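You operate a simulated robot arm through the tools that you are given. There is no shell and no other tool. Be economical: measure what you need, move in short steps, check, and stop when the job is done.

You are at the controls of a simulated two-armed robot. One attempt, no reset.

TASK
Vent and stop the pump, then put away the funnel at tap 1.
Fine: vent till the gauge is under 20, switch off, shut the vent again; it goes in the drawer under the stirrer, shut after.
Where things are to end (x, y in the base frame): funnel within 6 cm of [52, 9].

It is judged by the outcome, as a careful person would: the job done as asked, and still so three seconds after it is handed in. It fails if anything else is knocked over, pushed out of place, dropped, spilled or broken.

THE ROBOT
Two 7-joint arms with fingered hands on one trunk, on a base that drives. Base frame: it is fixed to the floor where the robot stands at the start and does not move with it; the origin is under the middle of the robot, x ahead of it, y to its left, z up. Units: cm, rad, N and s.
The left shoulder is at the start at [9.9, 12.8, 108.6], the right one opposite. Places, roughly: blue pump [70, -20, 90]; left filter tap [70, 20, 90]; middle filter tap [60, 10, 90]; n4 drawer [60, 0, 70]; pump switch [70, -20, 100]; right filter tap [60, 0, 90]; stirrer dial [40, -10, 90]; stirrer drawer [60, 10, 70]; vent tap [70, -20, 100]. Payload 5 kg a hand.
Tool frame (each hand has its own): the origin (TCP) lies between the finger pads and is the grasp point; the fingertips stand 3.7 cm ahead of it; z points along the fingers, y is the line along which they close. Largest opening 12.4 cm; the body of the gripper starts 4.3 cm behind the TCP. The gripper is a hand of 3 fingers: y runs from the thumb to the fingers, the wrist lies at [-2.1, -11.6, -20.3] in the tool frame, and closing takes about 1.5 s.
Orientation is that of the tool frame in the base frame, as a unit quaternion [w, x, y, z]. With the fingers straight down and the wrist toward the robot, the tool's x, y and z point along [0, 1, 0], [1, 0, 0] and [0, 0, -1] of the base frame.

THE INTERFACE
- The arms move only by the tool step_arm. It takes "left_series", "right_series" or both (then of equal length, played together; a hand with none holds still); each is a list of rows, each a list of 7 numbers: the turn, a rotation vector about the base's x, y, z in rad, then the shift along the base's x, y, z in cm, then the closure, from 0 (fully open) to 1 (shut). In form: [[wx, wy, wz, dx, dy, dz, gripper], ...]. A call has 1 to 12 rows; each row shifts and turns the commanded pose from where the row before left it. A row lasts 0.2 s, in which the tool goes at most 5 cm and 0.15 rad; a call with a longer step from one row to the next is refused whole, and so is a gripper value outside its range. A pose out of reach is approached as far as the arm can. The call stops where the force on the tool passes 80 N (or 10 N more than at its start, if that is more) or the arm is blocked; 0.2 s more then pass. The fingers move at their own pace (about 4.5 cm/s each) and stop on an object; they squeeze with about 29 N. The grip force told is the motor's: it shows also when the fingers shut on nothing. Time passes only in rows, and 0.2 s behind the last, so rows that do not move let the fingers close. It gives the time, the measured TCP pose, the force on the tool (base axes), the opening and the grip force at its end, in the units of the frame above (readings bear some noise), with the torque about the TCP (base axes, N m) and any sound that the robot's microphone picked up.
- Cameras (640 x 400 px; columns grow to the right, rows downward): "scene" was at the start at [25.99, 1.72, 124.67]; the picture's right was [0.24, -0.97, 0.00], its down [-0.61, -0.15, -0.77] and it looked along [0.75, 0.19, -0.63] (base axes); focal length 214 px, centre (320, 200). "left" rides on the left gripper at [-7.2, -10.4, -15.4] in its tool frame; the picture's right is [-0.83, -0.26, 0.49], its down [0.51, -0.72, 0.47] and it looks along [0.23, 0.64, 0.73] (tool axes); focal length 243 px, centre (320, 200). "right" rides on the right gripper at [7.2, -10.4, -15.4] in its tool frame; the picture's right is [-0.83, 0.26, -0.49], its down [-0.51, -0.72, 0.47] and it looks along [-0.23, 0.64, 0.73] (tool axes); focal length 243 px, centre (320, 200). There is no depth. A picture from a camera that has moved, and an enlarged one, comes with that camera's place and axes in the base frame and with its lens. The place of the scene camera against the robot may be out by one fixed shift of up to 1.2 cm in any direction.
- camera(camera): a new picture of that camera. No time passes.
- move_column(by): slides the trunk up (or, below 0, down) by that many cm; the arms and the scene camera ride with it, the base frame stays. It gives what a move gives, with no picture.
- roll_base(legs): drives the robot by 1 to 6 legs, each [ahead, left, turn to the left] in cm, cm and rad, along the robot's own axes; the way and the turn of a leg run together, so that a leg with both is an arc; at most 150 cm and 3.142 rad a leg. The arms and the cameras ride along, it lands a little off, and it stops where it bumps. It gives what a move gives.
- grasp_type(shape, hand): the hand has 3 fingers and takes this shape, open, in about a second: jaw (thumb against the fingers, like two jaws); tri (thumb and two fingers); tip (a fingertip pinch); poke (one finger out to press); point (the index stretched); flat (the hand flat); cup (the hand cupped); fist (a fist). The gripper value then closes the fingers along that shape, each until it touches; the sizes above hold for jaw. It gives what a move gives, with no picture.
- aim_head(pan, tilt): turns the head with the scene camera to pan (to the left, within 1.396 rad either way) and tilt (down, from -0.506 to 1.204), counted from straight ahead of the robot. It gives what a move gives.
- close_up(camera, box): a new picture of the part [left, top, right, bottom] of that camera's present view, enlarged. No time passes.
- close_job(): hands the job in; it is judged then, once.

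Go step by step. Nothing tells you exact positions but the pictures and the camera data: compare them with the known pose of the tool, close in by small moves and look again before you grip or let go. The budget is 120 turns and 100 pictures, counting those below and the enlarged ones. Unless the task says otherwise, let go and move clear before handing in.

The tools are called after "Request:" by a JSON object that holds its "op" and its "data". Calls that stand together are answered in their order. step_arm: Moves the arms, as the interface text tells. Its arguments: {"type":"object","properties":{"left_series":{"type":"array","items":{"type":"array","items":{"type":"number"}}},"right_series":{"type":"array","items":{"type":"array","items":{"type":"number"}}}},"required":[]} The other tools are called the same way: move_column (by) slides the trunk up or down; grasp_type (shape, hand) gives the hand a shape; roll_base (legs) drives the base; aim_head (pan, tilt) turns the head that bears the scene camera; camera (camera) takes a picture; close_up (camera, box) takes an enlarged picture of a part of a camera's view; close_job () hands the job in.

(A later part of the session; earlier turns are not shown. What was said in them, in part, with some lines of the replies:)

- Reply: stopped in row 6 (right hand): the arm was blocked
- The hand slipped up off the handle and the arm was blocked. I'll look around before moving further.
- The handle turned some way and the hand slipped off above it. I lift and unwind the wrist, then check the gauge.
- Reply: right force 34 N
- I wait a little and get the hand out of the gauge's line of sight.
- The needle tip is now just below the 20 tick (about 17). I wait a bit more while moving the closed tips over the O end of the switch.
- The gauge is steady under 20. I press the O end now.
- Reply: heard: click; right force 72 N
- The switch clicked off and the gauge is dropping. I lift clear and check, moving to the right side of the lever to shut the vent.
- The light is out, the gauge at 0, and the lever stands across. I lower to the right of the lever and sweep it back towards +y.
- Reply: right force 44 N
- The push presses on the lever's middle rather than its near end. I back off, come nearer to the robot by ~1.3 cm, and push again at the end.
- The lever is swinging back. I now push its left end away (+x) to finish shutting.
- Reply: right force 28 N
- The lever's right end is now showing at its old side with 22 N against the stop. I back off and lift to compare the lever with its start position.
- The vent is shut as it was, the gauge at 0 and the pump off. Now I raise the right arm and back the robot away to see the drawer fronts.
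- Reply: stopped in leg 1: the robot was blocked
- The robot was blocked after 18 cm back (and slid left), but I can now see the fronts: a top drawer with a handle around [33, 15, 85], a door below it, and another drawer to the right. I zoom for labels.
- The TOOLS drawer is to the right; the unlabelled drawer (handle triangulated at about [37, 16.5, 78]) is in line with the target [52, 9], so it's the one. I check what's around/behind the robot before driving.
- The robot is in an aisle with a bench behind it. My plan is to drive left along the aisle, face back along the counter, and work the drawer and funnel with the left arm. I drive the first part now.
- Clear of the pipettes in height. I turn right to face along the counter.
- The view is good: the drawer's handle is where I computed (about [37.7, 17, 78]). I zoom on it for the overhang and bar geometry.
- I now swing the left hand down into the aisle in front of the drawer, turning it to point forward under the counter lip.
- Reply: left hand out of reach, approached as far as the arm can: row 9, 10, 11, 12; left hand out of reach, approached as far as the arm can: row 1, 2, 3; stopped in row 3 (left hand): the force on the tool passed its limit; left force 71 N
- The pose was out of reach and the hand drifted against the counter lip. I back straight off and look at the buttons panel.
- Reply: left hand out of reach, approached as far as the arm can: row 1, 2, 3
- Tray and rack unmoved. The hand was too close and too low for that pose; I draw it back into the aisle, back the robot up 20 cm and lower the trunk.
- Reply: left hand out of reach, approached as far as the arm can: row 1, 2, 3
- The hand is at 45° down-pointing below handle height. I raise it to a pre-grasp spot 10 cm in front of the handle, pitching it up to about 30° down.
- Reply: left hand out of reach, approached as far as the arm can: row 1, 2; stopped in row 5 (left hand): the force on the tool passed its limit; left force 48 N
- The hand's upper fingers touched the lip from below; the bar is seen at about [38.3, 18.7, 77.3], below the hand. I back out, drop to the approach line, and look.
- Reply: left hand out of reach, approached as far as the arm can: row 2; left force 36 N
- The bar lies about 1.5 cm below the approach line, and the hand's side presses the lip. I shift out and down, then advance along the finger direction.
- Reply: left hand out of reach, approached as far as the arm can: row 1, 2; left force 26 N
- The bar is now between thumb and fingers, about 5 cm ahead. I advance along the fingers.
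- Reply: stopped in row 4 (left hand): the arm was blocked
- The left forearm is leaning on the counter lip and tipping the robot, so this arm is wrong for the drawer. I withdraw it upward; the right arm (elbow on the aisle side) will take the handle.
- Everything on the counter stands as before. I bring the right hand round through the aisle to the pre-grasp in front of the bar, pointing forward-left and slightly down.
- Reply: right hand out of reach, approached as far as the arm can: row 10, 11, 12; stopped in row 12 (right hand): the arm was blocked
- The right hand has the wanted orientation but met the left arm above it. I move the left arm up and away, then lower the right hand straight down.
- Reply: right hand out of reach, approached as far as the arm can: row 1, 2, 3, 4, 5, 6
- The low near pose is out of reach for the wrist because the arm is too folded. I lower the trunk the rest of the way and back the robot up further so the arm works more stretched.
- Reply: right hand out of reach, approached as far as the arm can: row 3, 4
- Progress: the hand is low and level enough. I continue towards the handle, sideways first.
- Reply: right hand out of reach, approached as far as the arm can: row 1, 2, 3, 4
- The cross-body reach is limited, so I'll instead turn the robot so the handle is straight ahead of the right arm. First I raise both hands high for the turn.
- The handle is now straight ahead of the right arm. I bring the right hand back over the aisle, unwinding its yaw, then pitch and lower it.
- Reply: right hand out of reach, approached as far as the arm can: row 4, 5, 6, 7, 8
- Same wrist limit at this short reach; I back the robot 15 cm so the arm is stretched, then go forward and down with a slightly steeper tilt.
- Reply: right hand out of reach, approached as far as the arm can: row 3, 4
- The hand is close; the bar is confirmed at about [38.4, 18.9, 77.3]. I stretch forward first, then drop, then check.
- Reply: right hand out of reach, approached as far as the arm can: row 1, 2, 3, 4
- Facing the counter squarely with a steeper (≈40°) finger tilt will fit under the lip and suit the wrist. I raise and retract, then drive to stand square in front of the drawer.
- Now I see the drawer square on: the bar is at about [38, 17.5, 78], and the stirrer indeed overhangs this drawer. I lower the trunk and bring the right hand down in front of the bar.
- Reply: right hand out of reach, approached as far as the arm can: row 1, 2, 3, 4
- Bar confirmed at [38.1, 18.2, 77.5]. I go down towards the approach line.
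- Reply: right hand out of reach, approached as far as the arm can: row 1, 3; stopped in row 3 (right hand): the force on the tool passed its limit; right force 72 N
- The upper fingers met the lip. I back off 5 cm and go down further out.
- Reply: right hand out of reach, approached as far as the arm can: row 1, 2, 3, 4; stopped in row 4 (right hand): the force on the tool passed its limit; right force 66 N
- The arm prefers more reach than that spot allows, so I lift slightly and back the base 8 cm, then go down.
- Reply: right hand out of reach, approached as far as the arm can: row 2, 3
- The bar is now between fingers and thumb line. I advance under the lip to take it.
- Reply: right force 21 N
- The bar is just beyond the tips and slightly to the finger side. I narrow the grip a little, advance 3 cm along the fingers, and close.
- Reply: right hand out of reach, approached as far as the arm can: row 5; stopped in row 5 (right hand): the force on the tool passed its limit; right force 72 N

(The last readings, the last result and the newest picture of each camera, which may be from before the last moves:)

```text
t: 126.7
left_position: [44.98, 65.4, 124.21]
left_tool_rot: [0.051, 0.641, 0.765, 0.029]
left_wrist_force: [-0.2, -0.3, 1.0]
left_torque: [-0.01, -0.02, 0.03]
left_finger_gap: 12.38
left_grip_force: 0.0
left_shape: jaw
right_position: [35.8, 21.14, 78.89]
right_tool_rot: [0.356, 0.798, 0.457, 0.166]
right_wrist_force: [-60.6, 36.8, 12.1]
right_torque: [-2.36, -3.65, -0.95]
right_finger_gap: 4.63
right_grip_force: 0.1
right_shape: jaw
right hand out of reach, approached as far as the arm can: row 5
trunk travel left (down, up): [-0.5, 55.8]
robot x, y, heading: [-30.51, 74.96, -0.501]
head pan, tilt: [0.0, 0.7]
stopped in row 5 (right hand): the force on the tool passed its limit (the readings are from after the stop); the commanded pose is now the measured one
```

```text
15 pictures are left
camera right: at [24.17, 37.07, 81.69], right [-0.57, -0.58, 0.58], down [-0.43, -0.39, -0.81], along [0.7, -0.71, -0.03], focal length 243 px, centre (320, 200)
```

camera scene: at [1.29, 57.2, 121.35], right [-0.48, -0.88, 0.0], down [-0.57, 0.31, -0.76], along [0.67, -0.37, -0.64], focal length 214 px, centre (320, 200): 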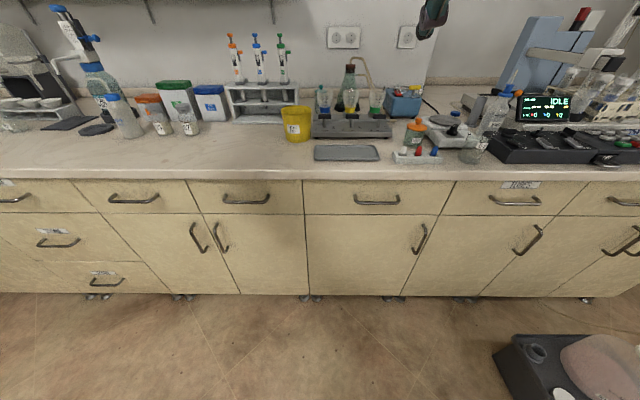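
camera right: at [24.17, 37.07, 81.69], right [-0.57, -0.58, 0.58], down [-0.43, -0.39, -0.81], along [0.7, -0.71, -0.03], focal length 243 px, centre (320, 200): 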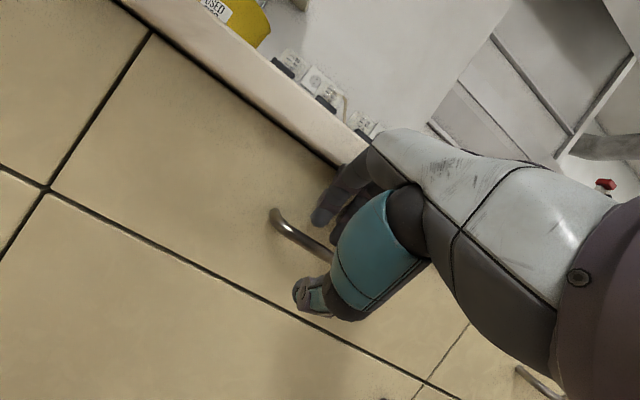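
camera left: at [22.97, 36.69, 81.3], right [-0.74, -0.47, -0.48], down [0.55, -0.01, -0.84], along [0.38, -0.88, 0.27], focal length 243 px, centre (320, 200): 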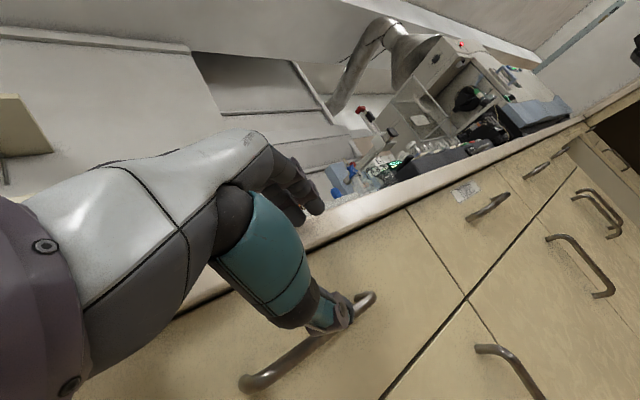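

Something (likely the knuckles at the lip) blocks the last centimetres. I ease back, drop 1.5 cm, come forward again and close.

Request:
{"op": "step_arm", "data": {"right_series": [[0, 0, 0, -0.9, 0.5, -0.5, 0.6], [0, 0, 0, 0, 0, -1.5, 0.6], [0, 0, 0, 0.5, -0.3, -0.3, 0.6], [0, 0, 0, 0.4, -0.2, 0, 0.6], [0, 0, 0, 0, 0, 0, 0.8], [0, 0, 0, 0, 0, 0, 1], [0, 0, 0, 0, 0, 0, 1], [0, 0, 0, 0, 0, 0, 1], [0, 0, 0, 0, 0, 0, 1], [0, 0, 0, 0, 0, 0, 1]]}}

Request:
{"op": "close_up", "data": {"camera": "right", "box": [220, 140, 420, 340]}}

```text
t: 128.9
left_position: [45.76, 64.99, 123.77]
left_tool_rot: [0.048, 0.641, 0.766, 0.028]
left_wrist_force: [0.3, 1.3, 0.6]
left_torque: [-0.04, 0.01, 0.03]
left_finger_gap: 12.35
left_grip_force: 0.1
left_shape: jaw
right_position: [36.63, 20.66, 77.42]
right_tool_rot: [0.35, 0.803, 0.455, 0.161]
right_wrist_force: [2.3, -1.0, -8.7]
right_torque: [0.06, 0.04, 0.06]
right_finger_gap: 0.0
right_grip_force: 29.2
right_shape: jaw
right hand out of reach, approached as far as the arm can: row 2
trunk travel left (down, up): [-0.5, 55.8]
robot x, y, heading: [-30.67, 74.86, -0.5]
head pan, tilt: [0.0, 0.7]
```

```text
2.00 times, centred on (320, 240) of right
camera zoom: at [25.13, 36.7, 80.47], right [-0.56, -0.58, 0.58], down [-0.45, -0.38, -0.81], along [0.69, -0.72, -0.05], focal length 485 px, centre (320, 120)
```

zoom: 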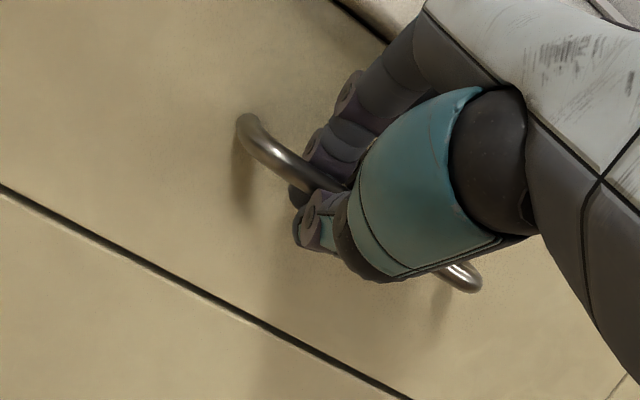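

The fingers have closed around the bar, caging it. I pull by driving the base straight back, 10 cm first.

Request:
{"op": "roll_base", "data": {"legs": [[-10, 0, 0]]}}

Request:
{"op": "camera", "data": {"camera": "scene"}}

```text
t: 130.1
left_position: [37.0, 69.82, 123.85]
left_tool_rot: [0.047, 0.64, 0.766, 0.029]
left_wrist_force: [-0.1, 0.8, 0.6]
left_torque: [-0.01, -0.01, 0.01]
left_finger_gap: 12.36
left_grip_force: 0.1
left_shape: jaw
right_position: [27.94, 25.51, 77.56]
right_tool_rot: [0.35, 0.802, 0.456, 0.161]
right_wrist_force: [0.6, 1.7, -19.1]
right_torque: [0.21, 0.2, 0.01]
right_finger_gap: 0.02
right_grip_force: 29.3
right_shape: jaw
trunk travel left (down, up): [-0.5, 55.8]
robot x, y, heading: [-39.31, 79.63, -0.503]
head pan, tilt: [0.0, 0.7]
```

```text
13 pictures are left
camera scene: at [-8.49, 62.55, 95.7], right [-0.48, -0.88, 0.0], down [-0.57, 0.31, -0.76], along [0.67, -0.37, -0.65], focal length 214 px, centre (320, 200)
```

scene: 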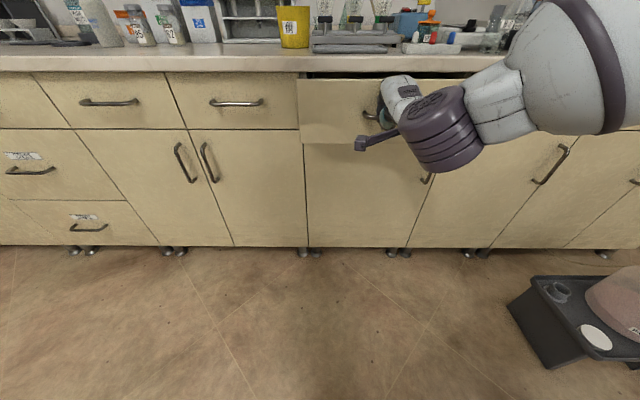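

The drawer slides out nicely. I pull another 16 cm.

Request:
{"op": "roll_base", "data": {"legs": [[-16, 0, 0]]}}

Request:
{"op": "camera", "data": {"camera": "scene"}}

```text
t: 131.5
left_position: [23.11, 77.61, 123.76]
left_tool_rot: [0.048, 0.64, 0.767, 0.029]
left_wrist_force: [-0.7, 0.9, -0.7]
left_torque: [-0.03, -0.04, 0.02]
left_finger_gap: 12.41
left_grip_force: 0.1
left_shape: jaw
right_position: [13.94, 33.24, 77.43]
right_tool_rot: [0.349, 0.802, 0.457, 0.161]
right_wrist_force: [0.7, 1.8, -19.9]
right_torque: [0.28, 0.23, 0.01]
right_finger_gap: 0.01
right_grip_force: 29.0
right_shape: jaw
trunk travel left (down, up): [-0.5, 55.8]
robot x, y, heading: [-53.08, 87.66, -0.499]
head pan, tilt: [0.0, 0.7]
```

```text
12 pictures are left
camera scene: at [-22.5, 70.27, 95.7], right [-0.48, -0.88, 0.0], down [-0.57, 0.31, -0.76], along [0.67, -0.37, -0.65], focal length 214 px, centre (320, 200)
```

scene: 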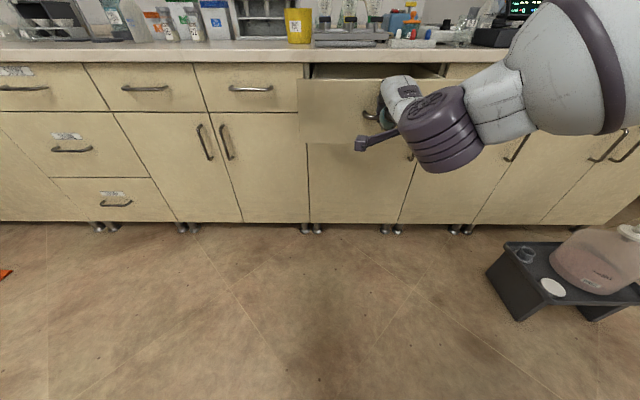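

The drawer is out 26 cm. I open the right hand, withdraw it, and raise the trunk again.

Request:
{"op": "step_arm", "data": {"right_series": [[0, 0, 0, 0, 0, 0, 0.4], [0, 0, 0, 0, 0, 0, 0], [0, 0, 0, 0, 0, 0, 0], [0, 0, 0, 0, 0, 0, 0], [0, 0, 0, 0, 0, 0, 0], [0, 0, 0, 0, 0, 0, 0], [0, 0, 0, 0, 0, 0, 0], [0, 0, 0, -1.2, 0.8, 1.4, 0], [0, 0, 0, -1.2, 0.8, 1.4, 0], [0, 0, 0, -1.8, 1.2, 2.0, 0], [0, 0, 0, -1.8, 1.2, 2.0, 0], [0, 0, 0, -1.8, 1.2, 2.0, 0]]}}

Request:
{"op": "move_column", "data": {"by": 27}}

Request:
{"op": "aim_head", "data": {"pan": 0, "tilt": 0.6}}

Request:
{"op": "camera", "data": {"camera": "scene"}}

```text
t: 134.1
left_position: [22.89, 77.76, 124.0]
left_tool_rot: [0.049, 0.639, 0.767, 0.029]
left_wrist_force: [-0.8, 1.1, 0.4]
left_torque: [-0.04, -0.01, 0.0]
left_finger_gap: 12.37
left_grip_force: 0.0
left_shape: jaw
right_position: [6.13, 38.54, 86.45]
right_tool_rot: [0.351, 0.801, 0.457, 0.162]
right_wrist_force: [0.1, 0.0, 0.7]
right_torque: [0.04, 0.01, 0.01]
right_finger_gap: 12.38
right_grip_force: 0.1
right_shape: jaw
trunk travel left (down, up): [-0.5, 55.8]
robot x, y, heading: [-53.61, 87.57, -0.503]
head pan, tilt: [0.0, 0.7]
```

```text
t: 136.8
left_position: [22.89, 77.6, 150.86]
left_tool_rot: [0.048, 0.639, 0.767, 0.028]
left_wrist_force: [-0.9, 0.2, 0.3]
left_torque: [0.01, -0.03, 0.01]
left_finger_gap: 12.38
left_grip_force: 0.1
left_shape: jaw
right_position: [6.2, 38.63, 113.25]
right_tool_rot: [0.351, 0.802, 0.456, 0.16]
right_wrist_force: [0.0, -0.9, -0.7]
right_torque: [-0.06, 0.01, 0.02]
right_finger_gap: 12.35
right_grip_force: 0.0
right_shape: jaw
trunk travel left (down, up): [-27.5, 28.8]
robot x, y, heading: [-52.78, 87.64, -0.497]
head pan, tilt: [0.0, 0.7]
```

```text
t: 137.5
left_position: [23.0, 77.74, 150.89]
left_tool_rot: [0.048, 0.639, 0.767, 0.028]
left_wrist_force: [-0.2, -1.0, -0.3]
left_torque: [0.05, -0.02, -0.01]
left_finger_gap: 12.37
left_grip_force: 0.1
left_shape: jaw
right_position: [6.16, 38.43, 113.46]
right_tool_rot: [0.35, 0.802, 0.457, 0.16]
right_wrist_force: [-1.0, -0.6, -0.4]
right_torque: [0.02, 0.01, 0.0]
right_finger_gap: 12.37
right_grip_force: 0.0
right_shape: jaw
trunk travel left (down, up): [-27.5, 28.8]
robot x, y, heading: [-53.01, 87.2, -0.502]
head pan, tilt: [0.0, 0.6]
```

```text
11 pictures are left
camera scene: at [-30.05, 74.4, 125.41], right [-0.48, -0.88, 0.0], down [-0.5, 0.27, -0.82], along [0.72, -0.39, -0.57], focal length 214 px, centre (320, 200)
```

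scene: 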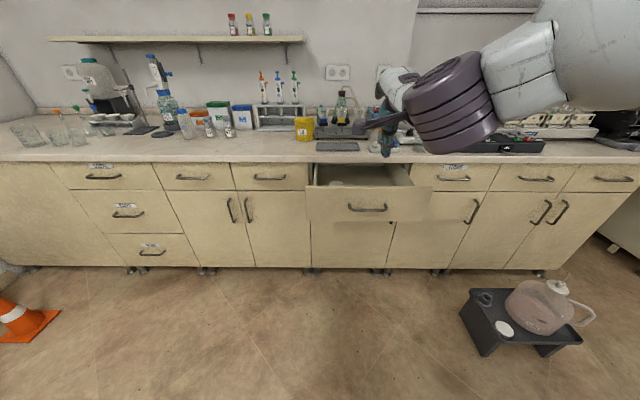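

The drawer is open with some small object at its left back. I tuck the right hand higher, square up the left hand, and drive in towards the rack, stopping short of the open drawer.

Request:
{"op": "step_arm", "data": {"left_series": [[0, 0.02, -0.138, 0, 0, 0, 0], [0, 0.02, -0.138, 0, 0, 0, 0], [0, 0.02, -0.138, 0, 0, 0, 0], [0, 0.02, -0.138, 0, 0, 0, 0], [0, 0.02, -0.138, 0, 0, 0, 0], [0, 0, 0, 0, 0, 0, 0]], "right_series": [[0, 0, 0, -3, 1.7, 3, 0], [0, 0, 0, -3, 1.7, 3, 0], [0, 0, 0, -3, 1.7, 3, 0], [0, 0, 0, -3, 1.7, 3, 0], [0, 0, 0, -2, 1.2, 3, 0], [0, 0, 0, 0, 0, 0, 0]]}}

Request:
{"op": "roll_base", "data": {"legs": [[0, -25, 0], [52, 0, 0]]}}

Request:
{"op": "camera", "data": {"camera": "left"}}

```text
t: 138.9
left_position: [23.0, 77.67, 150.75]
left_tool_rot: [0.017, 0.862, 0.506, -0.021]
left_wrist_force: [0.4, -0.7, 0.4]
left_torque: [-0.01, 0.02, -0.01]
left_finger_gap: 12.38
left_grip_force: 0.0
left_shape: jaw
right_position: [-7.76, 46.49, 128.22]
right_tool_rot: [0.35, 0.802, 0.456, 0.16]
right_wrist_force: [0.6, -0.3, -0.6]
right_torque: [0.02, 0.03, 0.01]
right_finger_gap: 12.4
right_grip_force: 0.1
right_shape: jaw
trunk travel left (down, up): [-27.5, 28.8]
robot x, y, heading: [-53.7, 87.69, -0.5]
head pan, tilt: [0.0, 0.6]
```

```text
t: 140.8
left_position: [13.14, 58.62, 150.92]
left_tool_rot: [0.017, 0.865, 0.502, -0.02]
left_wrist_force: [0.2, 0.0, 0.6]
left_torque: [-0.03, 0.05, 0.0]
left_finger_gap: 12.36
left_grip_force: 0.1
left_shape: jaw
right_position: [-17.96, 27.72, 128.28]
right_tool_rot: [0.351, 0.805, 0.451, 0.159]
right_wrist_force: [0.0, 0.3, 0.2]
right_torque: [-0.03, 0.01, -0.02]
right_finger_gap: 12.36
right_grip_force: 0.0
right_shape: jaw
trunk travel left (down, up): [-27.5, 28.8]
robot x, y, heading: [-63.24, 69.21, -0.51]
head pan, tilt: [0.0, 0.6]
stopped in leg 1: the robot was blocked; the commanded pose is now the measured one
```

```text
10 pictures are left
camera left: at [0.71, 58.21, 166.45], right [-0.65, -0.61, -0.45], down [-0.38, 0.77, -0.5], along [0.66, -0.15, -0.74], focal length 243 px, centre (320, 200)
```

left: 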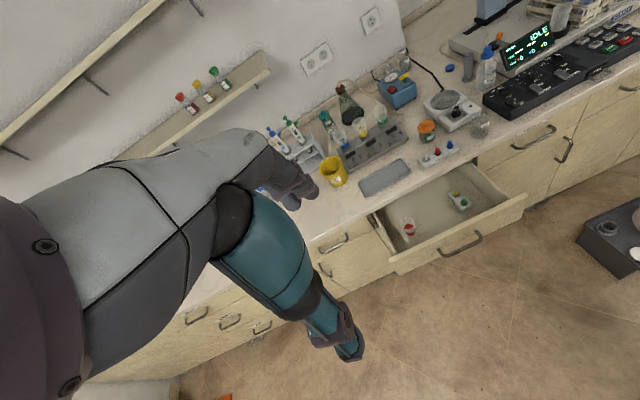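

Blocked on the right by something again, but the lateral position already suits. The drawer holds a red cup on the left and a small coloured item on the right, with free space in the middle. I drive straight ahead.

Request:
{"op": "roll_base", "data": {"legs": [[51, 0, 0.01]]}}

Request:
{"op": "camera", "data": {"camera": "left"}}

```text
t: 143.7
left_position: [57.4, 35.25, 151.08]
left_tool_rot: [0.017, 0.862, 0.507, -0.02]
left_wrist_force: [-0.5, -0.6, 0.7]
left_torque: [-0.03, 0.0, -0.04]
left_finger_gap: 12.39
left_grip_force: 0.1
left_shape: jaw
right_position: [26.66, 4.03, 128.39]
right_tool_rot: [0.351, 0.802, 0.456, 0.161]
right_wrist_force: [-0.6, 0.1, 0.3]
right_torque: [-0.01, -0.01, 0.02]
right_finger_gap: 12.37
right_grip_force: 0.0
right_shape: jaw
trunk travel left (down, up): [-27.5, 28.8]
robot x, y, heading: [-18.57, 44.89, -0.493]
head pan, tilt: [0.0, 0.6]
```

```text
9 pictures are left
camera left: at [44.91, 34.75, 166.56], right [-0.64, -0.62, -0.45], down [-0.39, 0.77, -0.5], along [0.66, -0.15, -0.74], focal length 243 px, centre (320, 200)
```

left: 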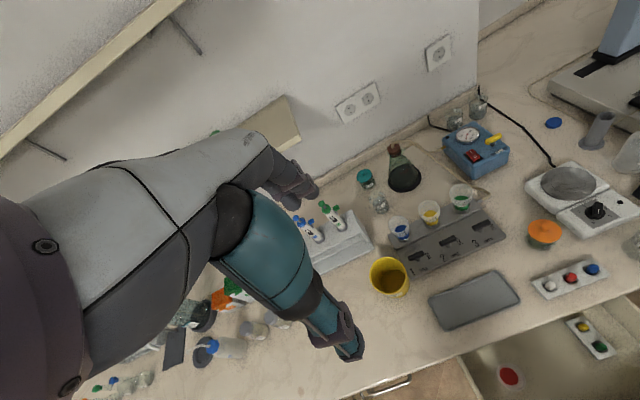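

The left camera puts the funnel 1 rim at about [73.4, 15.9, 101]. I move the left hand above it and come down part way.

Request:
{"op": "step_arm", "data": {"left_series": [[0, 0, 0, 2.65, -3.2, -2, 0], [0, 0, 0, 2.65, -3.2, -2, 0], [0, 0, 0, 2.65, -3.2, -2, 0], [0, 0, 0, 2.65, -3.2, -2, 0], [0, 0, 0, 2.65, -3.2, -2, 0], [0, 0, 0, 2.65, -3.2, -2, 0], [0, 0, 0, 0, 0, -4.5, 0], [0, 0, 0, 0, 0, -4.5, 0], [0, 0, 0, 0, 0, -4.5, 0], [0, 0, 0, 0, 0, -4.5, 0], [0, 0, 0, 0, 0, -4, 0], [0, 0, 0, 0, 0, 0, 0]]}}

Request:
{"op": "camera", "data": {"camera": "left"}}

```text
t: 146.3
left_position: [71.66, 27.88, 119.11]
left_tool_rot: [0.017, 0.862, 0.506, -0.021]
left_wrist_force: [0.1, 0.8, 0.3]
left_torque: [0.02, 0.02, -0.01]
left_finger_gap: 12.38
left_grip_force: 0.1
left_shape: jaw
left hand out of reach, approached as far as the arm can: row 3, 4, 5, 6
right_position: [26.74, 4.09, 128.26]
right_tool_rot: [0.35, 0.802, 0.456, 0.16]
right_wrist_force: [-0.1, 0.0, 0.6]
right_torque: [-0.04, 0.03, 0.01]
right_finger_gap: 12.37
right_grip_force: 0.0
right_shape: jaw
trunk travel left (down, up): [-27.5, 28.8]
robot x, y, heading: [-18.64, 44.86, -0.501]
head pan, tilt: [0.0, 0.6]
```

```text
8 pictures are left
camera left: at [59.2, 27.28, 134.63], right [-0.64, -0.62, -0.45], down [-0.39, 0.77, -0.5], along [0.66, -0.15, -0.74], focal length 243 px, centre (320, 200)
```

left: 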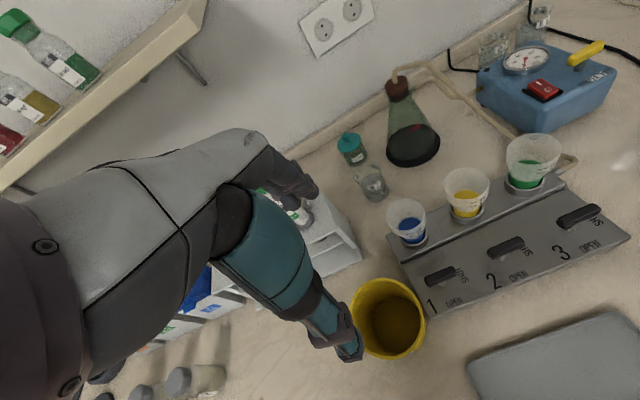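

Funnel 1 confirmed at [74.0, 15.6]; it's at the edge of reach. I lift and shift away from the pipettes, then drive 9 cm closer (still clear of the drawer).

Request:
{"op": "step_arm", "data": {"left_series": [[0, 0, 0, -1.5, -2.6, 3, 0], [0, 0, 0, -1.5, -2.6, 3, 0], [0, 0, 0, -1.5, -2.6, 1, 0], [0, 0, 0, 0, 0, 0, 0]]}}

Request:
{"op": "roll_base", "data": {"legs": [[9, 0, 0]]}}

```text
t: 147.3
left_position: [67.11, 20.1, 126.16]
left_tool_rot: [0.017, 0.862, 0.506, -0.021]
left_wrist_force: [0.5, 0.7, 0.6]
left_torque: [0.0, -0.03, 0.01]
left_finger_gap: 12.39
left_grip_force: 0.1
left_shape: jaw
right_position: [26.84, 3.99, 128.26]
right_tool_rot: [0.35, 0.802, 0.457, 0.161]
right_wrist_force: [0.2, -0.2, 0.2]
right_torque: [-0.01, 0.05, -0.03]
right_finger_gap: 12.34
right_grip_force: 0.2
right_shape: jaw
trunk travel left (down, up): [-27.5, 28.8]
robot x, y, heading: [-18.76, 44.63, -0.496]
head pan, tilt: [0.0, 0.6]
```

```text
t: 148.4
left_position: [74.6, 15.79, 126.3]
left_tool_rot: [0.018, 0.862, 0.507, -0.019]
left_wrist_force: [-0.1, 0.0, 0.1]
left_torque: [0.03, 0.02, 0.0]
left_finger_gap: 12.39
left_grip_force: 0.0
left_shape: jaw
right_position: [34.32, -0.17, 128.55]
right_tool_rot: [0.35, 0.802, 0.457, 0.161]
right_wrist_force: [-0.5, -0.5, 0.9]
right_torque: [-0.01, -0.01, 0.02]
right_finger_gap: 12.37
right_grip_force: 0.1
right_shape: jaw
trunk travel left (down, up): [-27.5, 28.8]
robot x, y, heading: [-10.88, 40.49, -0.495]
head pan, tilt: [0.0, 0.6]
```

The left hand is right above the funnel. I descend to just above it with the fingers narrowed to about 9 cm, then check.

Request:
{"op": "step_arm", "data": {"left_series": [[0, 0, 0, -0.5, -0.1, -4, 0.27], [0, 0, 0, 0, 0, -4, 0.27], [0, 0, 0, 0, 0, -4, 0.27], [0, 0, 0, 0, 0, -4, 0.27], [0, 0, 0, 0, 0, -2, 0.27], [0, 0, 0, 0, 0, 0, 0.27]]}}

Request:
{"op": "close_up", "data": {"camera": "left", "box": [220, 150, 460, 330]}}

```text
t: 149.8
left_position: [74.35, 15.53, 108.19]
left_tool_rot: [0.018, 0.862, 0.506, -0.021]
left_wrist_force: [0.2, -0.7, 0.5]
left_torque: [0.0, 0.02, -0.04]
left_finger_gap: 9.09
left_grip_force: 0.1
left_shape: jaw
right_position: [34.54, -0.28, 128.36]
right_tool_rot: [0.35, 0.802, 0.457, 0.161]
right_wrist_force: [0.6, 0.1, 0.2]
right_torque: [-0.01, -0.01, -0.04]
right_finger_gap: 12.39
right_grip_force: 0.1
right_shape: jaw
trunk travel left (down, up): [-27.5, 28.8]
robot x, y, heading: [-10.64, 40.65, -0.503]
head pan, tilt: [0.0, 0.6]
```

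```text
2.22 times, centred on (340, 240) of left
camera zoom: at [61.94, 15.08, 123.7], right [-0.64, -0.62, -0.45], down [-0.39, 0.77, -0.5], along [0.66, -0.15, -0.74], focal length 539 px, centre (276, 111)
```

zoom: 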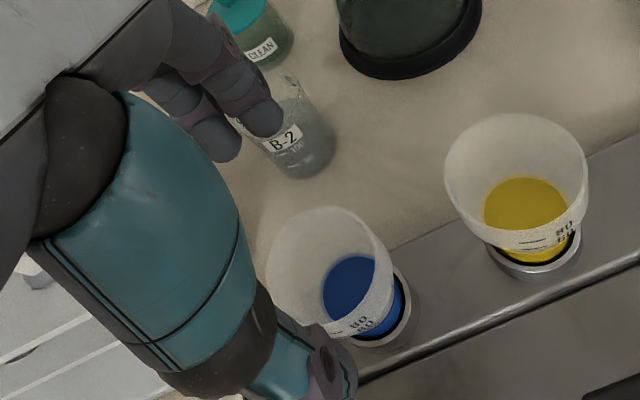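

The funnel axis is at about [73.5, 15.1]; I correct 0.9 cm, descend around it, and close.

Request:
{"op": "step_arm", "data": {"left_series": [[0, 0, 0, -0.8, -0.4, -2, 0.27], [0, 0, 0, 0, 0, -3, 0.27], [0, 0, 0, 0, 0, -3, 0.27], [0, 0, 0, 0, 0, -0.6, 0.27], [0, 0, 0, 0, 0, 0, 0.4], [0, 0, 0, 0, 0, 0, 0.6], [0, 0, 0, 0, 0, 0, 0.8], [0, 0, 0, 0, 0, 0, 0.8], [0, 0, 0, 0, 0, 0, 0.8]]}}

Request:
{"op": "close_up", "data": {"camera": "left", "box": [220, 150, 460, 330]}}

```text
t: 151.8
left_position: [73.54, 15.11, 99.54]
left_tool_rot: [0.017, 0.862, 0.506, -0.02]
left_wrist_force: [-1.1, -0.1, -0.3]
left_torque: [0.0, -0.02, 0.01]
left_finger_gap: 3.73
left_grip_force: 28.8
left_shape: jaw
right_position: [34.52, -0.12, 128.3]
right_tool_rot: [0.351, 0.802, 0.457, 0.161]
right_wrist_force: [-0.4, 0.4, -0.9]
right_torque: [0.01, -0.01, -0.01]
right_finger_gap: 12.39
right_grip_force: 0.0
right_shape: jaw
trunk travel left (down, up): [-27.5, 28.8]
robot x, y, heading: [-10.77, 40.98, -0.502]
head pan, tilt: [0.0, 0.6]
```

```text
2.22 times, centred on (340, 240) of left
camera zoom: at [61.15, 14.7, 115.12], right [-0.64, -0.62, -0.45], down [-0.39, 0.77, -0.5], along [0.66, -0.15, -0.74], focal length 539 px, centre (276, 111)
```

zoom: 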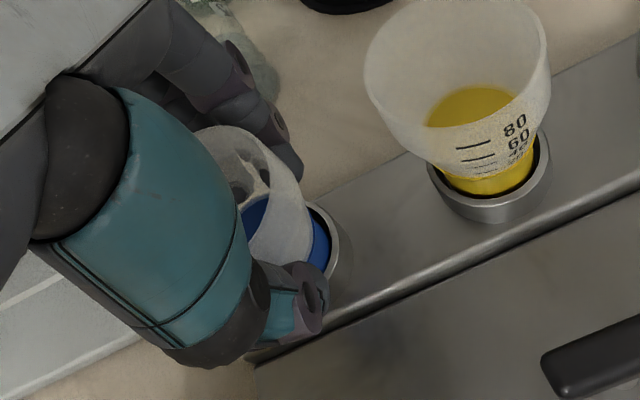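

Gripped (3.7 cm). I lift it straight up slowly.

Request:
{"op": "step_arm", "data": {"left_series": [[0, 0, 0, 0, 0, 0.8, 0.8], [0, 0, 0, 0, 0, 1.2, 0.8], [0, 0, 0, 0, 0, 2, 0.8], [0, 0, 0, 0, 0, 2.5, 0.8], [0, 0, 0, 0, 0, 2.5, 0.8], [0, 0, 0, 0, 0, 2.5, 0.8], [0, 0, 0, 0, 0, 2.5, 0.8], [0, 0, 0, 0, 0, 2.5, 0.8], [0, 0, 0, 0, 0, 0, 0.8]]}}

Request:
{"op": "camera", "data": {"camera": "scene"}}

```text
t: 153.8
left_position: [73.4, 15.13, 116.12]
left_tool_rot: [0.017, 0.862, 0.506, -0.021]
left_wrist_force: [0.6, 0.9, -0.9]
left_torque: [-0.02, 0.02, -0.01]
left_finger_gap: 3.72
left_grip_force: 28.7
left_shape: jaw
right_position: [34.59, -0.3, 128.41]
right_tool_rot: [0.35, 0.802, 0.456, 0.16]
right_wrist_force: [-0.5, -0.4, -0.2]
right_torque: [-0.02, -0.01, -0.02]
right_finger_gap: 12.35
right_grip_force: 0.0
right_shape: jaw
trunk travel left (down, up): [-27.5, 28.8]
robot x, y, heading: [-10.94, 40.57, -0.494]
head pan, tilt: [0.0, 0.6]
```

```text
5 pictures are left
camera scene: at [12.45, 27.63, 125.4], right [-0.48, -0.88, 0.0], down [-0.5, 0.27, -0.82], along [0.72, -0.39, -0.57], focal length 214 px, centre (320, 200)
```

scene: 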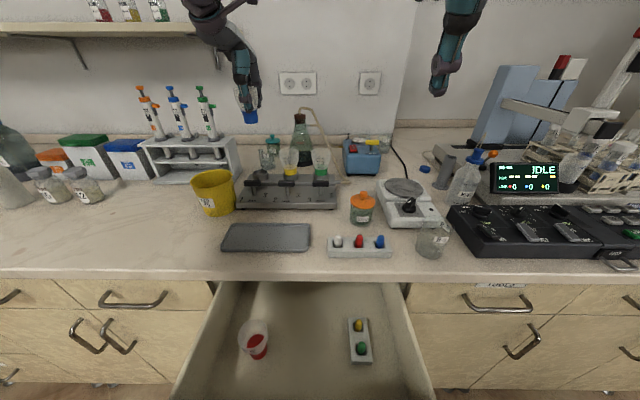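

The funnel is lifted clean, about 9 cm tall with its bottom ~7.5 cm below the TCP. The drawer has free space in the middle at about [28.4, 21.9]; I raise, back the base off, and carry it over there.

Request:
{"op": "step_arm", "data": {"left_series": [[0, 0, 0, 0, 0, 3, 0.8], [0, 0, 0, 0, 0, 3, 0.8], [0, 0, 0, 0, 0, 1, 0.8]]}}

Request:
{"op": "roll_base", "data": {"legs": [[-27, 0, 0]]}}

Request:
{"op": "step_arm", "data": {"left_series": [[0, 0, 0, -3.5, -0.9, 0, 0.8], [0, 0, 0, -3.5, -0.9, 0, 0.8], [0, 0, 0, -3.5, -0.9, 0, 0.8], [0, 0, 0, -3.5, -0.9, 0, 0.8], [0, 0, 0, -3.5, -0.9, 0, 0.8], [0, 0, 0, -3.5, -0.9, 0, 0.8], [0, 0, 0, 0, 0, 0, 0.8]]}}

Request:
{"op": "move_column", "data": {"by": -18}}

```text
t: 154.6
left_position: [73.53, 15.15, 123.02]
left_tool_rot: [0.017, 0.862, 0.507, -0.02]
left_wrist_force: [0.2, 0.3, -2.1]
left_torque: [-0.02, 0.01, 0.03]
left_finger_gap: 3.69
left_grip_force: 29.0
left_shape: jaw
right_position: [34.61, -0.2, 128.27]
right_tool_rot: [0.35, 0.802, 0.457, 0.161]
right_wrist_force: [0.1, -0.1, -0.2]
right_torque: [0.03, -0.01, 0.02]
right_finger_gap: 12.38
right_grip_force: 0.0
right_shape: jaw
trunk travel left (down, up): [-27.5, 28.8]
robot x, y, heading: [-10.63, 40.77, -0.495]
head pan, tilt: [0.0, 0.6]
```

```text
t: 156.6
left_position: [49.98, 28.15, 122.91]
left_tool_rot: [0.016, 0.861, 0.507, -0.021]
left_wrist_force: [0.0, -1.2, -0.4]
left_torque: [0.02, 0.0, 0.02]
left_finger_gap: 3.68
left_grip_force: 29.2
left_shape: jaw
right_position: [10.94, 12.64, 128.36]
right_tool_rot: [0.349, 0.801, 0.458, 0.161]
right_wrist_force: [0.6, -0.3, -0.6]
right_torque: [-0.02, 0.01, -0.04]
right_finger_gap: 12.38
right_grip_force: 0.1
right_shape: jaw
trunk travel left (down, up): [-27.5, 28.8]
robot x, y, heading: [-34.82, 54.07, -0.493]
head pan, tilt: [0.0, 0.6]
```

```text
t: 158.2
left_position: [28.83, 22.9, 123.1]
left_tool_rot: [0.016, 0.861, 0.508, -0.02]
left_wrist_force: [0.3, -0.6, -1.1]
left_torque: [0.0, 0.03, -0.02]
left_finger_gap: 3.69
left_grip_force: 28.8
left_shape: jaw
right_position: [10.89, 12.78, 128.31]
right_tool_rot: [0.349, 0.801, 0.458, 0.161]
right_wrist_force: [-0.7, 0.5, 0.2]
right_torque: [-0.01, 0.03, 0.0]
right_finger_gap: 12.35
right_grip_force: 0.0
right_shape: jaw
trunk travel left (down, up): [-27.5, 28.8]
robot x, y, heading: [-34.68, 53.73, -0.499]
head pan, tilt: [0.0, 0.6]
```

```text
t: 160.2
left_position: [28.73, 22.86, 105.07]
left_tool_rot: [0.018, 0.862, 0.507, -0.02]
left_wrist_force: [-1.0, 0.5, -0.3]
left_torque: [0.0, 0.01, 0.01]
left_finger_gap: 3.68
left_grip_force: 29.0
left_shape: jaw
right_position: [10.9, 12.7, 110.39]
right_tool_rot: [0.35, 0.801, 0.458, 0.161]
right_wrist_force: [-0.3, -0.5, 0.8]
right_torque: [0.02, -0.04, 0.01]
right_finger_gap: 12.39
right_grip_force: 0.0
right_shape: jaw
trunk travel left (down, up): [-9.5, 46.8]
robot x, y, heading: [-34.66, 53.96, -0.495]
head pan, tilt: [0.0, 0.6]
```

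Over the spot. I descend to about 5 cm above the drawer floor and take a look.

Request:
{"op": "step_arm", "data": {"left_series": [[0, 0, 0, -0.3, -0.8, -4, 0.8], [0, 0, 0, 0, 0, -4, 0.8], [0, 0, 0, 0, 0, -4, 0.8], [0, 0, 0, 0, 0, -4, 0.8], [0, 0, 0, 0, 0, -4, 0.8], [0, 0, 0, 0, 0, -4, 0.8], [0, 0, 0, 0, 0, 0, 0.8]]}}

Request:
{"op": "camera", "data": {"camera": "scene"}}

```text
t: 161.8
left_position: [28.49, 22.12, 81.23]
left_tool_rot: [0.018, 0.861, 0.508, -0.02]
left_wrist_force: [-0.2, -0.1, -0.1]
left_torque: [-0.02, 0.0, -0.02]
left_finger_gap: 3.68
left_grip_force: 29.1
left_shape: jaw
right_position: [10.82, 12.77, 110.4]
right_tool_rot: [0.351, 0.801, 0.457, 0.162]
right_wrist_force: [-0.4, 0.5, 0.0]
right_torque: [0.03, 0.01, -0.03]
right_finger_gap: 12.38
right_grip_force: 0.0
right_shape: jaw
trunk travel left (down, up): [-9.5, 46.8]
robot x, y, heading: [-34.85, 53.56, -0.495]
head pan, tilt: [0.0, 0.6]
```

```text
4 pictures are left
camera scene: at [-5.66, 37.47, 104.69], right [-0.48, -0.88, 0.0], down [-0.5, 0.27, -0.83], along [0.73, -0.39, -0.56], focal length 214 px, centre (320, 200)
```

scene: 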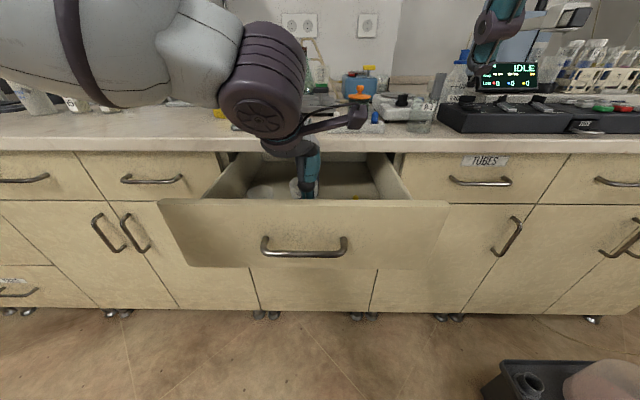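

The funnel is inside the drawer, clear of its contents. I lower gently until I feel the floor.

Request:
{"op": "step_arm", "data": {"left_series": [[0, 0, 0, 0, 0, -1.5, 0.8], [0, 0, 0, 0, 0, -1, 0.8], [0, 0, 0, 0, 0, -0.7, 0.8], [0, 0, 0, 0, 0, 0, 0.8]]}}

```text
t: 162.8
left_position: [28.42, 21.97, 77.87]
left_tool_rot: [0.017, 0.861, 0.508, -0.021]
left_wrist_force: [1.1, 0.4, -1.0]
left_torque: [-0.01, -0.01, 0.01]
left_finger_gap: 3.68
left_grip_force: 28.5
left_shape: jaw
right_position: [10.77, 12.77, 110.38]
right_tool_rot: [0.35, 0.802, 0.457, 0.161]
right_wrist_force: [-0.7, -0.6, 0.4]
right_torque: [0.0, 0.0, 0.02]
right_finger_gap: 12.36
right_grip_force: 0.1
right_shape: jaw
trunk travel left (down, up): [-9.5, 46.8]
robot x, y, heading: [-34.8, 53.33, -0.493]
head pan, tilt: [0.0, 0.6]
```

Request:
{"op": "step_arm", "data": {"left_series": [[0, 0, 0, 0, 0, -0.7, 0.8], [0, 0, 0, 0, 0, -0.6, 0.8], [0, 0, 0, 0, 0, -0.5, 0.8], [0, 0, 0, 0, 0, 0, 0.8]]}}

```text
t: 163.8
left_position: [28.51, 21.98, 75.94]
left_tool_rot: [0.017, 0.861, 0.508, -0.02]
left_wrist_force: [0.2, 0.0, -0.4]
left_torque: [0.0, 0.02, 0.0]
left_finger_gap: 2.79
left_grip_force: 28.6
left_shape: jaw
right_position: [10.81, 12.72, 110.39]
right_tool_rot: [0.349, 0.802, 0.457, 0.161]
right_wrist_force: [0.0, 0.7, -0.5]
right_torque: [0.01, -0.02, -0.02]
right_finger_gap: 12.4
right_grip_force: 0.1
right_shape: jaw
trunk travel left (down, up): [-9.5, 46.8]
robot x, y, heading: [-34.65, 53.17, -0.499]
head pan, tilt: [0.0, 0.6]
```

The grip narrowed from 3.7 to 2.8 cm: the funnel stands on the floor and the fingers slid down its taper. I open gently and lift out.

Request:
{"op": "step_arm", "data": {"left_series": [[0, 0, 0, 0, 0, 0, 0.65], [0, 0, 0, 0, 0, 0, 0.5], [0, 0, 0, 0, 0, 0, 0.4], [0, 0, 0, 0, 0, 0, 0.3], [0, 0, 0, 0, 0, 0, 0.3], [0, 0, 0, 0, 0, 1.5, 0.3], [0, 0, 0, 0, 0, 3, 0.3], [0, 0, 0, 0, 0, 4, 0.3], [0, 0, 0, 0, 0, 4, 0.3], [0, 0, 0, 0, 0, 4, 0.3], [0, 0, 0, 0, 0, 4, 0.3], [0, 0, 0, 0, 0, 4, 0.3]]}}

Request:
{"op": "step_arm", "data": {"left_series": [[0, 0, 0, 0, 0, 4.5, 0.3], [0, 0, 0, 0, 0, 4.5, 0.3], [0, 0, 0, 0, 0, 4.5, 0.3], [0, 0, 0, -1, 1, 4.5, 0.3], [0, 0, 0, -2, 3, 3, 0.3]]}}

Request:
{"op": "camera", "data": {"camera": "left"}}

```text
t: 166.3
left_position: [28.41, 21.92, 100.69]
left_tool_rot: [0.017, 0.862, 0.507, -0.021]
left_wrist_force: [-0.4, -0.2, 0.4]
left_torque: [-0.01, 0.01, 0.02]
left_finger_gap: 8.65
left_grip_force: 0.1
left_shape: jaw
right_position: [10.85, 12.88, 110.37]
right_tool_rot: [0.349, 0.801, 0.458, 0.162]
right_wrist_force: [-0.6, -0.2, 0.0]
right_torque: [-0.01, -0.02, 0.01]
right_finger_gap: 12.38
right_grip_force: 0.1
right_shape: jaw
trunk travel left (down, up): [-9.5, 46.8]
robot x, y, heading: [-34.73, 53.56, -0.493]
head pan, tilt: [0.0, 0.6]
```

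```text
t: 167.6
left_position: [25.22, 26.91, 122.24]
left_tool_rot: [0.019, 0.861, 0.507, -0.019]
left_wrist_force: [-0.6, 0.7, 0.4]
left_torque: [-0.02, -0.04, 0.01]
left_finger_gap: 8.65
left_grip_force: 0.1
left_shape: jaw
left hand out of reach, approached as far as the arm can: row 4
right_position: [10.48, 12.95, 110.65]
right_tool_rot: [0.352, 0.8, 0.457, 0.162]
right_wrist_force: [-1.3, 0.3, 0.1]
right_torque: [-0.02, -0.01, 0.0]
right_finger_gap: 12.38
right_grip_force: 0.0
right_shape: jaw
trunk travel left (down, up): [-9.5, 46.8]
robot x, y, heading: [-34.49, 53.68, -0.492]
head pan, tilt: [0.0, 0.6]
```

```text
3 pictures are left
camera left: at [12.86, 26.47, 137.78], right [-0.64, -0.62, -0.45], down [-0.39, 0.77, -0.51], along [0.66, -0.15, -0.73], focal length 243 px, centre (320, 200)
```

left: 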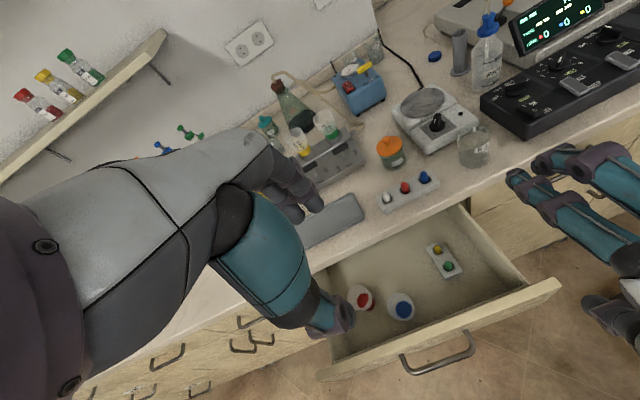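

The blue funnel stands upright in the drawer beside the existing red one. To shut it I'll cage the bar again with the right hand exactly as before and drive forward. First back to that robot position.

Request:
{"op": "roll_base", "data": {"legs": [[-32.4, 0, 0], [0, 21, 0]]}}

Request:
{"op": "move_column", "data": {"by": -9}}

Request:
{"op": "step_arm", "data": {"right_series": [[0, 0, 0, 2.2, -1.4, -2.4, 0], [0, 0, 0, 2.2, -1.4, -2.4, 0], [0, 0, 0, 2.2, -1.4, -2.4, 0], [0, 0, 0, 2.2, -1.4, -2.4, 0], [0, 0, 0, 2.2, -1.4, -2.4, 0], [0, 0, 0, 0, 0, 0, 0]]}}

```text
t: 170.9
left_position: [7.5, 60.47, 121.85]
left_tool_rot: [0.017, 0.861, 0.507, -0.021]
left_wrist_force: [-0.3, 0.2, 0.3]
left_torque: [0.0, 0.0, 0.0]
left_finger_gap: 8.63
left_grip_force: 0.0
left_shape: jaw
right_position: [-7.67, 46.56, 110.38]
right_tool_rot: [0.348, 0.802, 0.458, 0.161]
right_wrist_force: [-0.5, 0.7, -0.2]
right_torque: [0.01, -0.02, 0.0]
right_finger_gap: 12.37
right_grip_force: 0.0
right_shape: jaw
trunk travel left (down, up): [-9.5, 46.8]
robot x, y, heading: [-52.93, 87.81, -0.494]
head pan, tilt: [0.0, 0.6]
```

```text
t: 172.2
left_position: [7.42, 60.39, 112.8]
left_tool_rot: [0.016, 0.861, 0.508, -0.021]
left_wrist_force: [-0.1, 0.0, -1.1]
left_torque: [0.0, 0.0, 0.02]
left_finger_gap: 8.63
left_grip_force: 0.0
left_shape: jaw
right_position: [-5.59, 45.47, 101.73]
right_tool_rot: [0.338, 0.806, 0.46, 0.154]
right_wrist_force: [0.1, -0.2, -0.7]
right_torque: [0.0, 0.0, 0.01]
right_finger_gap: 12.38
right_grip_force: 0.2
right_shape: jaw
trunk travel left (down, up): [-0.5, 55.8]
robot x, y, heading: [-53.18, 87.5, -0.501]
head pan, tilt: [0.0, 0.6]
```

```text
t: 173.6
left_position: [7.22, 60.55, 112.87]
left_tool_rot: [0.018, 0.862, 0.507, -0.02]
left_wrist_force: [-0.8, 0.3, 0.7]
left_torque: [-0.03, -0.04, 0.0]
left_finger_gap: 8.66
left_grip_force: 0.1
left_shape: jaw
right_position: [5.27, 38.47, 89.79]
right_tool_rot: [0.339, 0.805, 0.461, 0.155]
right_wrist_force: [-0.4, -0.4, 0.3]
right_torque: [0.02, 0.02, -0.01]
right_finger_gap: 12.35
right_grip_force: 0.0
right_shape: jaw
trunk travel left (down, up): [-0.5, 55.8]
robot x, y, heading: [-53.08, 87.45, -0.493]
head pan, tilt: [0.0, 0.6]
```

I retrace the withdrawal path back around the bar and close.

Request:
{"op": "step_arm", "data": {"right_series": [[0, 0, 0, 0.8, 0.1, -3.3, 0], [0, 0, 0, 1.8, -1.2, -2.0, 0], [0, 0, 0, 1.8, -1.2, -2.0, 0], [0, 0, 0, 1.8, -1.2, -2.0, 0], [0, 0, 0, 1.2, -0.8, -1.4, 0], [0, 0, 0, 1.2, -0.8, -1.5, 0], [0, 0, 0, 0, 0, 0, 0]]}}

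Request:
{"op": "camera", "data": {"camera": "right"}}

```text
t: 175.2
left_position: [7.38, 60.47, 112.87]
left_tool_rot: [0.018, 0.862, 0.507, -0.02]
left_wrist_force: [0.3, 0.5, -0.4]
left_torque: [0.0, 0.0, 0.02]
left_finger_gap: 8.66
left_grip_force: 0.1
left_shape: jaw
right_position: [13.92, 33.4, 77.53]
right_tool_rot: [0.339, 0.806, 0.461, 0.154]
right_wrist_force: [0.3, -0.1, 1.1]
right_torque: [0.02, -0.01, 0.01]
right_finger_gap: 12.39
right_grip_force: 0.1
right_shape: jaw
trunk travel left (down, up): [-0.5, 55.8]
robot x, y, heading: [-53.05, 87.31, -0.491]
head pan, tilt: [0.0, 0.6]
```

```text
2 pictures are left
camera right: at [2.47, 49.34, 81.01], right [-0.55, -0.59, 0.59], down [-0.46, -0.37, -0.81], along [0.7, -0.71, -0.07], focal length 243 px, centre (320, 200)
```

right: 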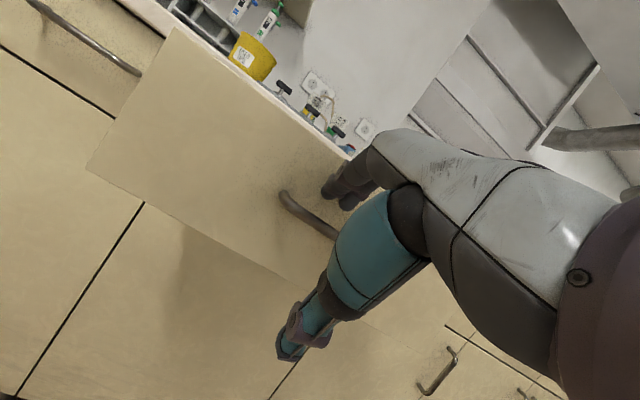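

Same place as before, with the bar between fingers and thumb. I close, then drive forward 20 cm gently.

Request:
{"op": "step_arm", "data": {"right_series": [[0, 0, 0, 0, 0, 0, 0.4], [0, 0, 0, 0, 0, 0, 0.8], [0, 0, 0, 0, 0, 0, 1], [0, 0, 0, 0, 0, 0, 1], [0, 0, 0, 0, 0, 0, 1], [0, 0, 0, 0, 0, 0, 1], [0, 0, 0, 0, 0, 0, 1], [0, 0, 0, 0, 0, 0, 1], [0, 0, 0, 0, 0, 0, 1]]}}

Request:
{"op": "roll_base", "data": {"legs": [[10, 0, 0], [10, 0, 0]]}}

```text
t: 177.2
left_position: [7.2, 60.55, 112.96]
left_tool_rot: [0.018, 0.861, 0.508, -0.02]
left_wrist_force: [0.4, 0.0, 0.2]
left_torque: [0.0, -0.05, 0.0]
left_finger_gap: 8.68
left_grip_force: 0.1
left_shape: jaw
right_position: [13.87, 33.37, 77.85]
right_tool_rot: [0.341, 0.805, 0.459, 0.155]
right_wrist_force: [-1.0, -0.4, 16.9]
right_torque: [-0.32, -0.57, -0.06]
right_finger_gap: 1.94
right_grip_force: 28.5
right_shape: jaw
trunk travel left (down, up): [-0.5, 55.8]
robot x, y, heading: [-53.42, 87.16, -0.494]
head pan, tilt: [0.0, 0.6]
```

```text
t: 179.1
left_position: [24.76, 51.1, 113.01]
left_tool_rot: [0.018, 0.861, 0.507, -0.019]
left_wrist_force: [-0.7, -0.1, -0.6]
left_torque: [0.02, 0.02, 0.0]
left_finger_gap: 8.66
left_grip_force: 0.1
left_shape: jaw
right_position: [31.38, 24.01, 77.76]
right_tool_rot: [0.34, 0.806, 0.459, 0.155]
right_wrist_force: [-4.9, -8.1, 28.5]
right_torque: [-0.66, -0.98, -0.37]
right_finger_gap: 2.11
right_grip_force: 29.5
right_shape: jaw
trunk travel left (down, up): [-0.5, 55.8]
robot x, y, heading: [-35.93, 77.71, -0.497]
head pan, tilt: [0.0, 0.6]
```

The drawer goes in; about 6 cm remains. I drive the rest in small legs.

Request:
{"op": "roll_base", "data": {"legs": [[5, 0, 0], [1.2, 0, 0]]}}

```text
t: 180.1
left_position: [28.9, 48.78, 112.72]
left_tool_rot: [0.016, 0.861, 0.508, -0.021]
left_wrist_force: [-0.5, -0.2, 0.1]
left_torque: [0.0, 0.0, 0.03]
left_finger_gap: 8.65
left_grip_force: 0.0
left_shape: jaw
right_position: [34.98, 22.38, 78.17]
right_tool_rot: [0.341, 0.804, 0.462, 0.158]
right_wrist_force: [-10.8, 4.7, 7.3]
right_torque: [-0.06, -0.16, -0.21]
right_finger_gap: 1.66
right_grip_force: 29.3
right_shape: jaw
trunk travel left (down, up): [-0.5, 55.8]
robot x, y, heading: [-31.96, 75.89, -0.498]
head pan, tilt: [0.0, 0.6]
stopped in leg 1: the force on the tool passed its limit (the readings are from after the stop); the commanded pose is now the measured one
```

It stopped on force 2 cm before the reference. I look at whether the drawer face is flush.

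Request:
{"op": "close_up", "data": {"camera": "scene", "box": [230, 30, 490, 190]}}

```text
2.46 times, centred on (360, 110) of scene
camera zoom: at [-0.85, 58.63, 96.67], right [-0.48, -0.88, 0.0], down [-0.5, 0.27, -0.83], along [0.73, -0.39, -0.56], focal length 528 px, centre (222, 422)
```

zoom: 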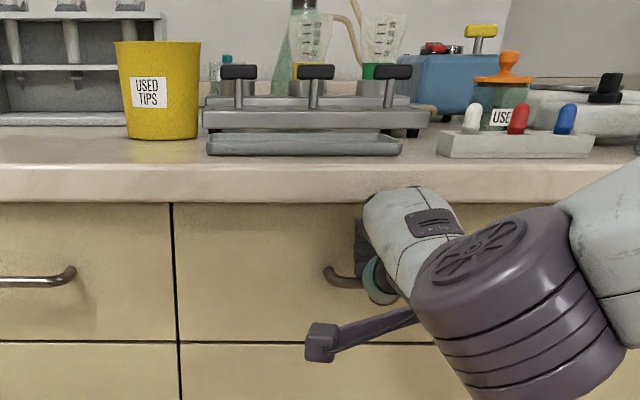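

The seam and bar line up with the neighbouring drawer, so it is shut flush. I open the hand wide, lift a centimetre so the fingers clear the bar, and back the base away.

Request:
{"op": "step_arm", "data": {"right_series": [[0, 0, 0, 0, 0, 0, 0.6], [0, 0, 0, 0, 0, 0, 0.3], [0, 0, 0, 0, 0, 0, 0], [0, 0, 0, 0, 0, 0, 0], [0, 0, 0, 0, 0, 0, 0], [0, 0, 0, 0, 0, 0, 0], [0, 0, 0, 0, 0, 0, 0], [0, 0, 0, 0, 0, 0.6, 0], [0, 0, 0, 0, 0, 0.5, 0], [0, 0, 0, 0, 0, 0, 0]]}}

```text
t: 182.3
left_position: [28.84, 48.77, 112.64]
left_tool_rot: [0.015, 0.861, 0.507, -0.021]
left_wrist_force: [-0.4, 0.5, -0.4]
left_torque: [0.03, -0.01, -0.02]
left_finger_gap: 8.66
left_grip_force: 0.0
left_shape: jaw
right_position: [35.14, 22.32, 78.84]
right_tool_rot: [0.34, 0.803, 0.463, 0.158]
right_wrist_force: [-31.1, 17.4, -25.3]
right_torque: [0.16, -0.26, -0.17]
right_finger_gap: 10.85
right_grip_force: 0.1
right_shape: jaw
trunk travel left (down, up): [-0.5, 55.8]
robot x, y, heading: [-31.63, 76.0, -0.496]
head pan, tilt: [0.0, 0.6]
```

Request:
{"op": "roll_base", "data": {"legs": [[-14, 0, 0]]}}

Request:
{"op": "step_arm", "data": {"right_series": [[0, 0, 0, -2, 1.2, 3, 0], [0, 0, 0, -2, 1.2, 3, 0], [0, 0, 0, -2, 1.2, 3, 0], [0, 0, 0, -2, 1.2, 3, 0], [0, 0, 0, -2, 1.2, 3, 0], [0, 0, 0, 0, 0, 0, 0]]}}

Request:
{"op": "camera", "data": {"camera": "scene"}}

```text
t: 183.6
left_position: [16.68, 55.45, 112.77]
left_tool_rot: [0.015, 0.861, 0.507, -0.021]
left_wrist_force: [-0.3, -0.3, 0.2]
left_torque: [0.01, -0.03, 0.04]
left_finger_gap: 8.65
left_grip_force: 0.0
left_shape: jaw
right_position: [23.03, 28.79, 79.13]
right_tool_rot: [0.34, 0.803, 0.462, 0.159]
right_wrist_force: [0.6, 0.8, 0.9]
right_torque: [-0.03, 0.0, 0.0]
right_finger_gap: 12.36
right_grip_force: 0.0
right_shape: jaw
trunk travel left (down, up): [-0.5, 55.8]
robot x, y, heading: [-44.38, 82.54, -0.497]
head pan, tilt: [0.0, 0.6]
```

```text
t: 185.0
left_position: [16.74, 55.46, 112.58]
left_tool_rot: [0.015, 0.861, 0.507, -0.022]
left_wrist_force: [0.2, -0.3, 0.3]
left_torque: [-0.01, 0.01, 0.0]
left_finger_gap: 8.65
left_grip_force: 0.2
left_shape: jaw
right_position: [13.0, 34.94, 93.84]
right_tool_rot: [0.339, 0.804, 0.463, 0.158]
right_wrist_force: [0.1, 0.0, 0.5]
right_torque: [0.01, 0.02, 0.01]
right_finger_gap: 12.38
right_grip_force: 0.1
right_shape: jaw
trunk travel left (down, up): [-0.5, 55.8]
robot x, y, heading: [-43.98, 82.37, -0.501]
head pan, tilt: [0.0, 0.6]
```

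```text
0 pictures are left
camera scene: at [-12.89, 65.2, 96.58], right [-0.48, -0.88, 0.0], down [-0.5, 0.27, -0.82], along [0.72, -0.39, -0.57], focal length 214 px, centre (320, 200)
```

scene: 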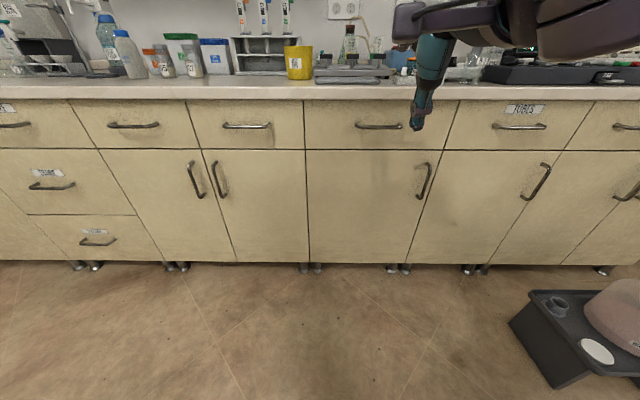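

The drawer is flush with its neighbours, nothing on the counter is knocked over, and both hands are empty and clear. I hand the job in.

Request:
{"op": "close_job", "data": {}}

```text
The job is handed in.
```

The pump is vented and off with its vent shut again, and the tap 1 funnel is standing in the drawer, which is closed. By my estimate the funnel is 1–4 cm from [52, 9].

- **Vent and switch:** I switched off with the gauge at about 17. Once the vent was fully open it held just under 20 while the pump was still running. It read 0 by the time I shut the vent.
- **Which drawer:** The stirrer sits roughly over the seam between two drawers. I used the unlabelled one because the target coordinates fall inside it. A red funnel and a small coloured item were already in there.
- **Possible bumps:** The base was stopped twice by things I couldn't see, once while backing up early on and once while moving sideways. The first was probably the carboy on the floor. It is still upright, but I couldn't tell whether it shifted.
- **Counter contact:** The left forearm and hand pressed on the counter edge during a failed reach. Nothing on the counter looked moved or knocked over in later pictures.
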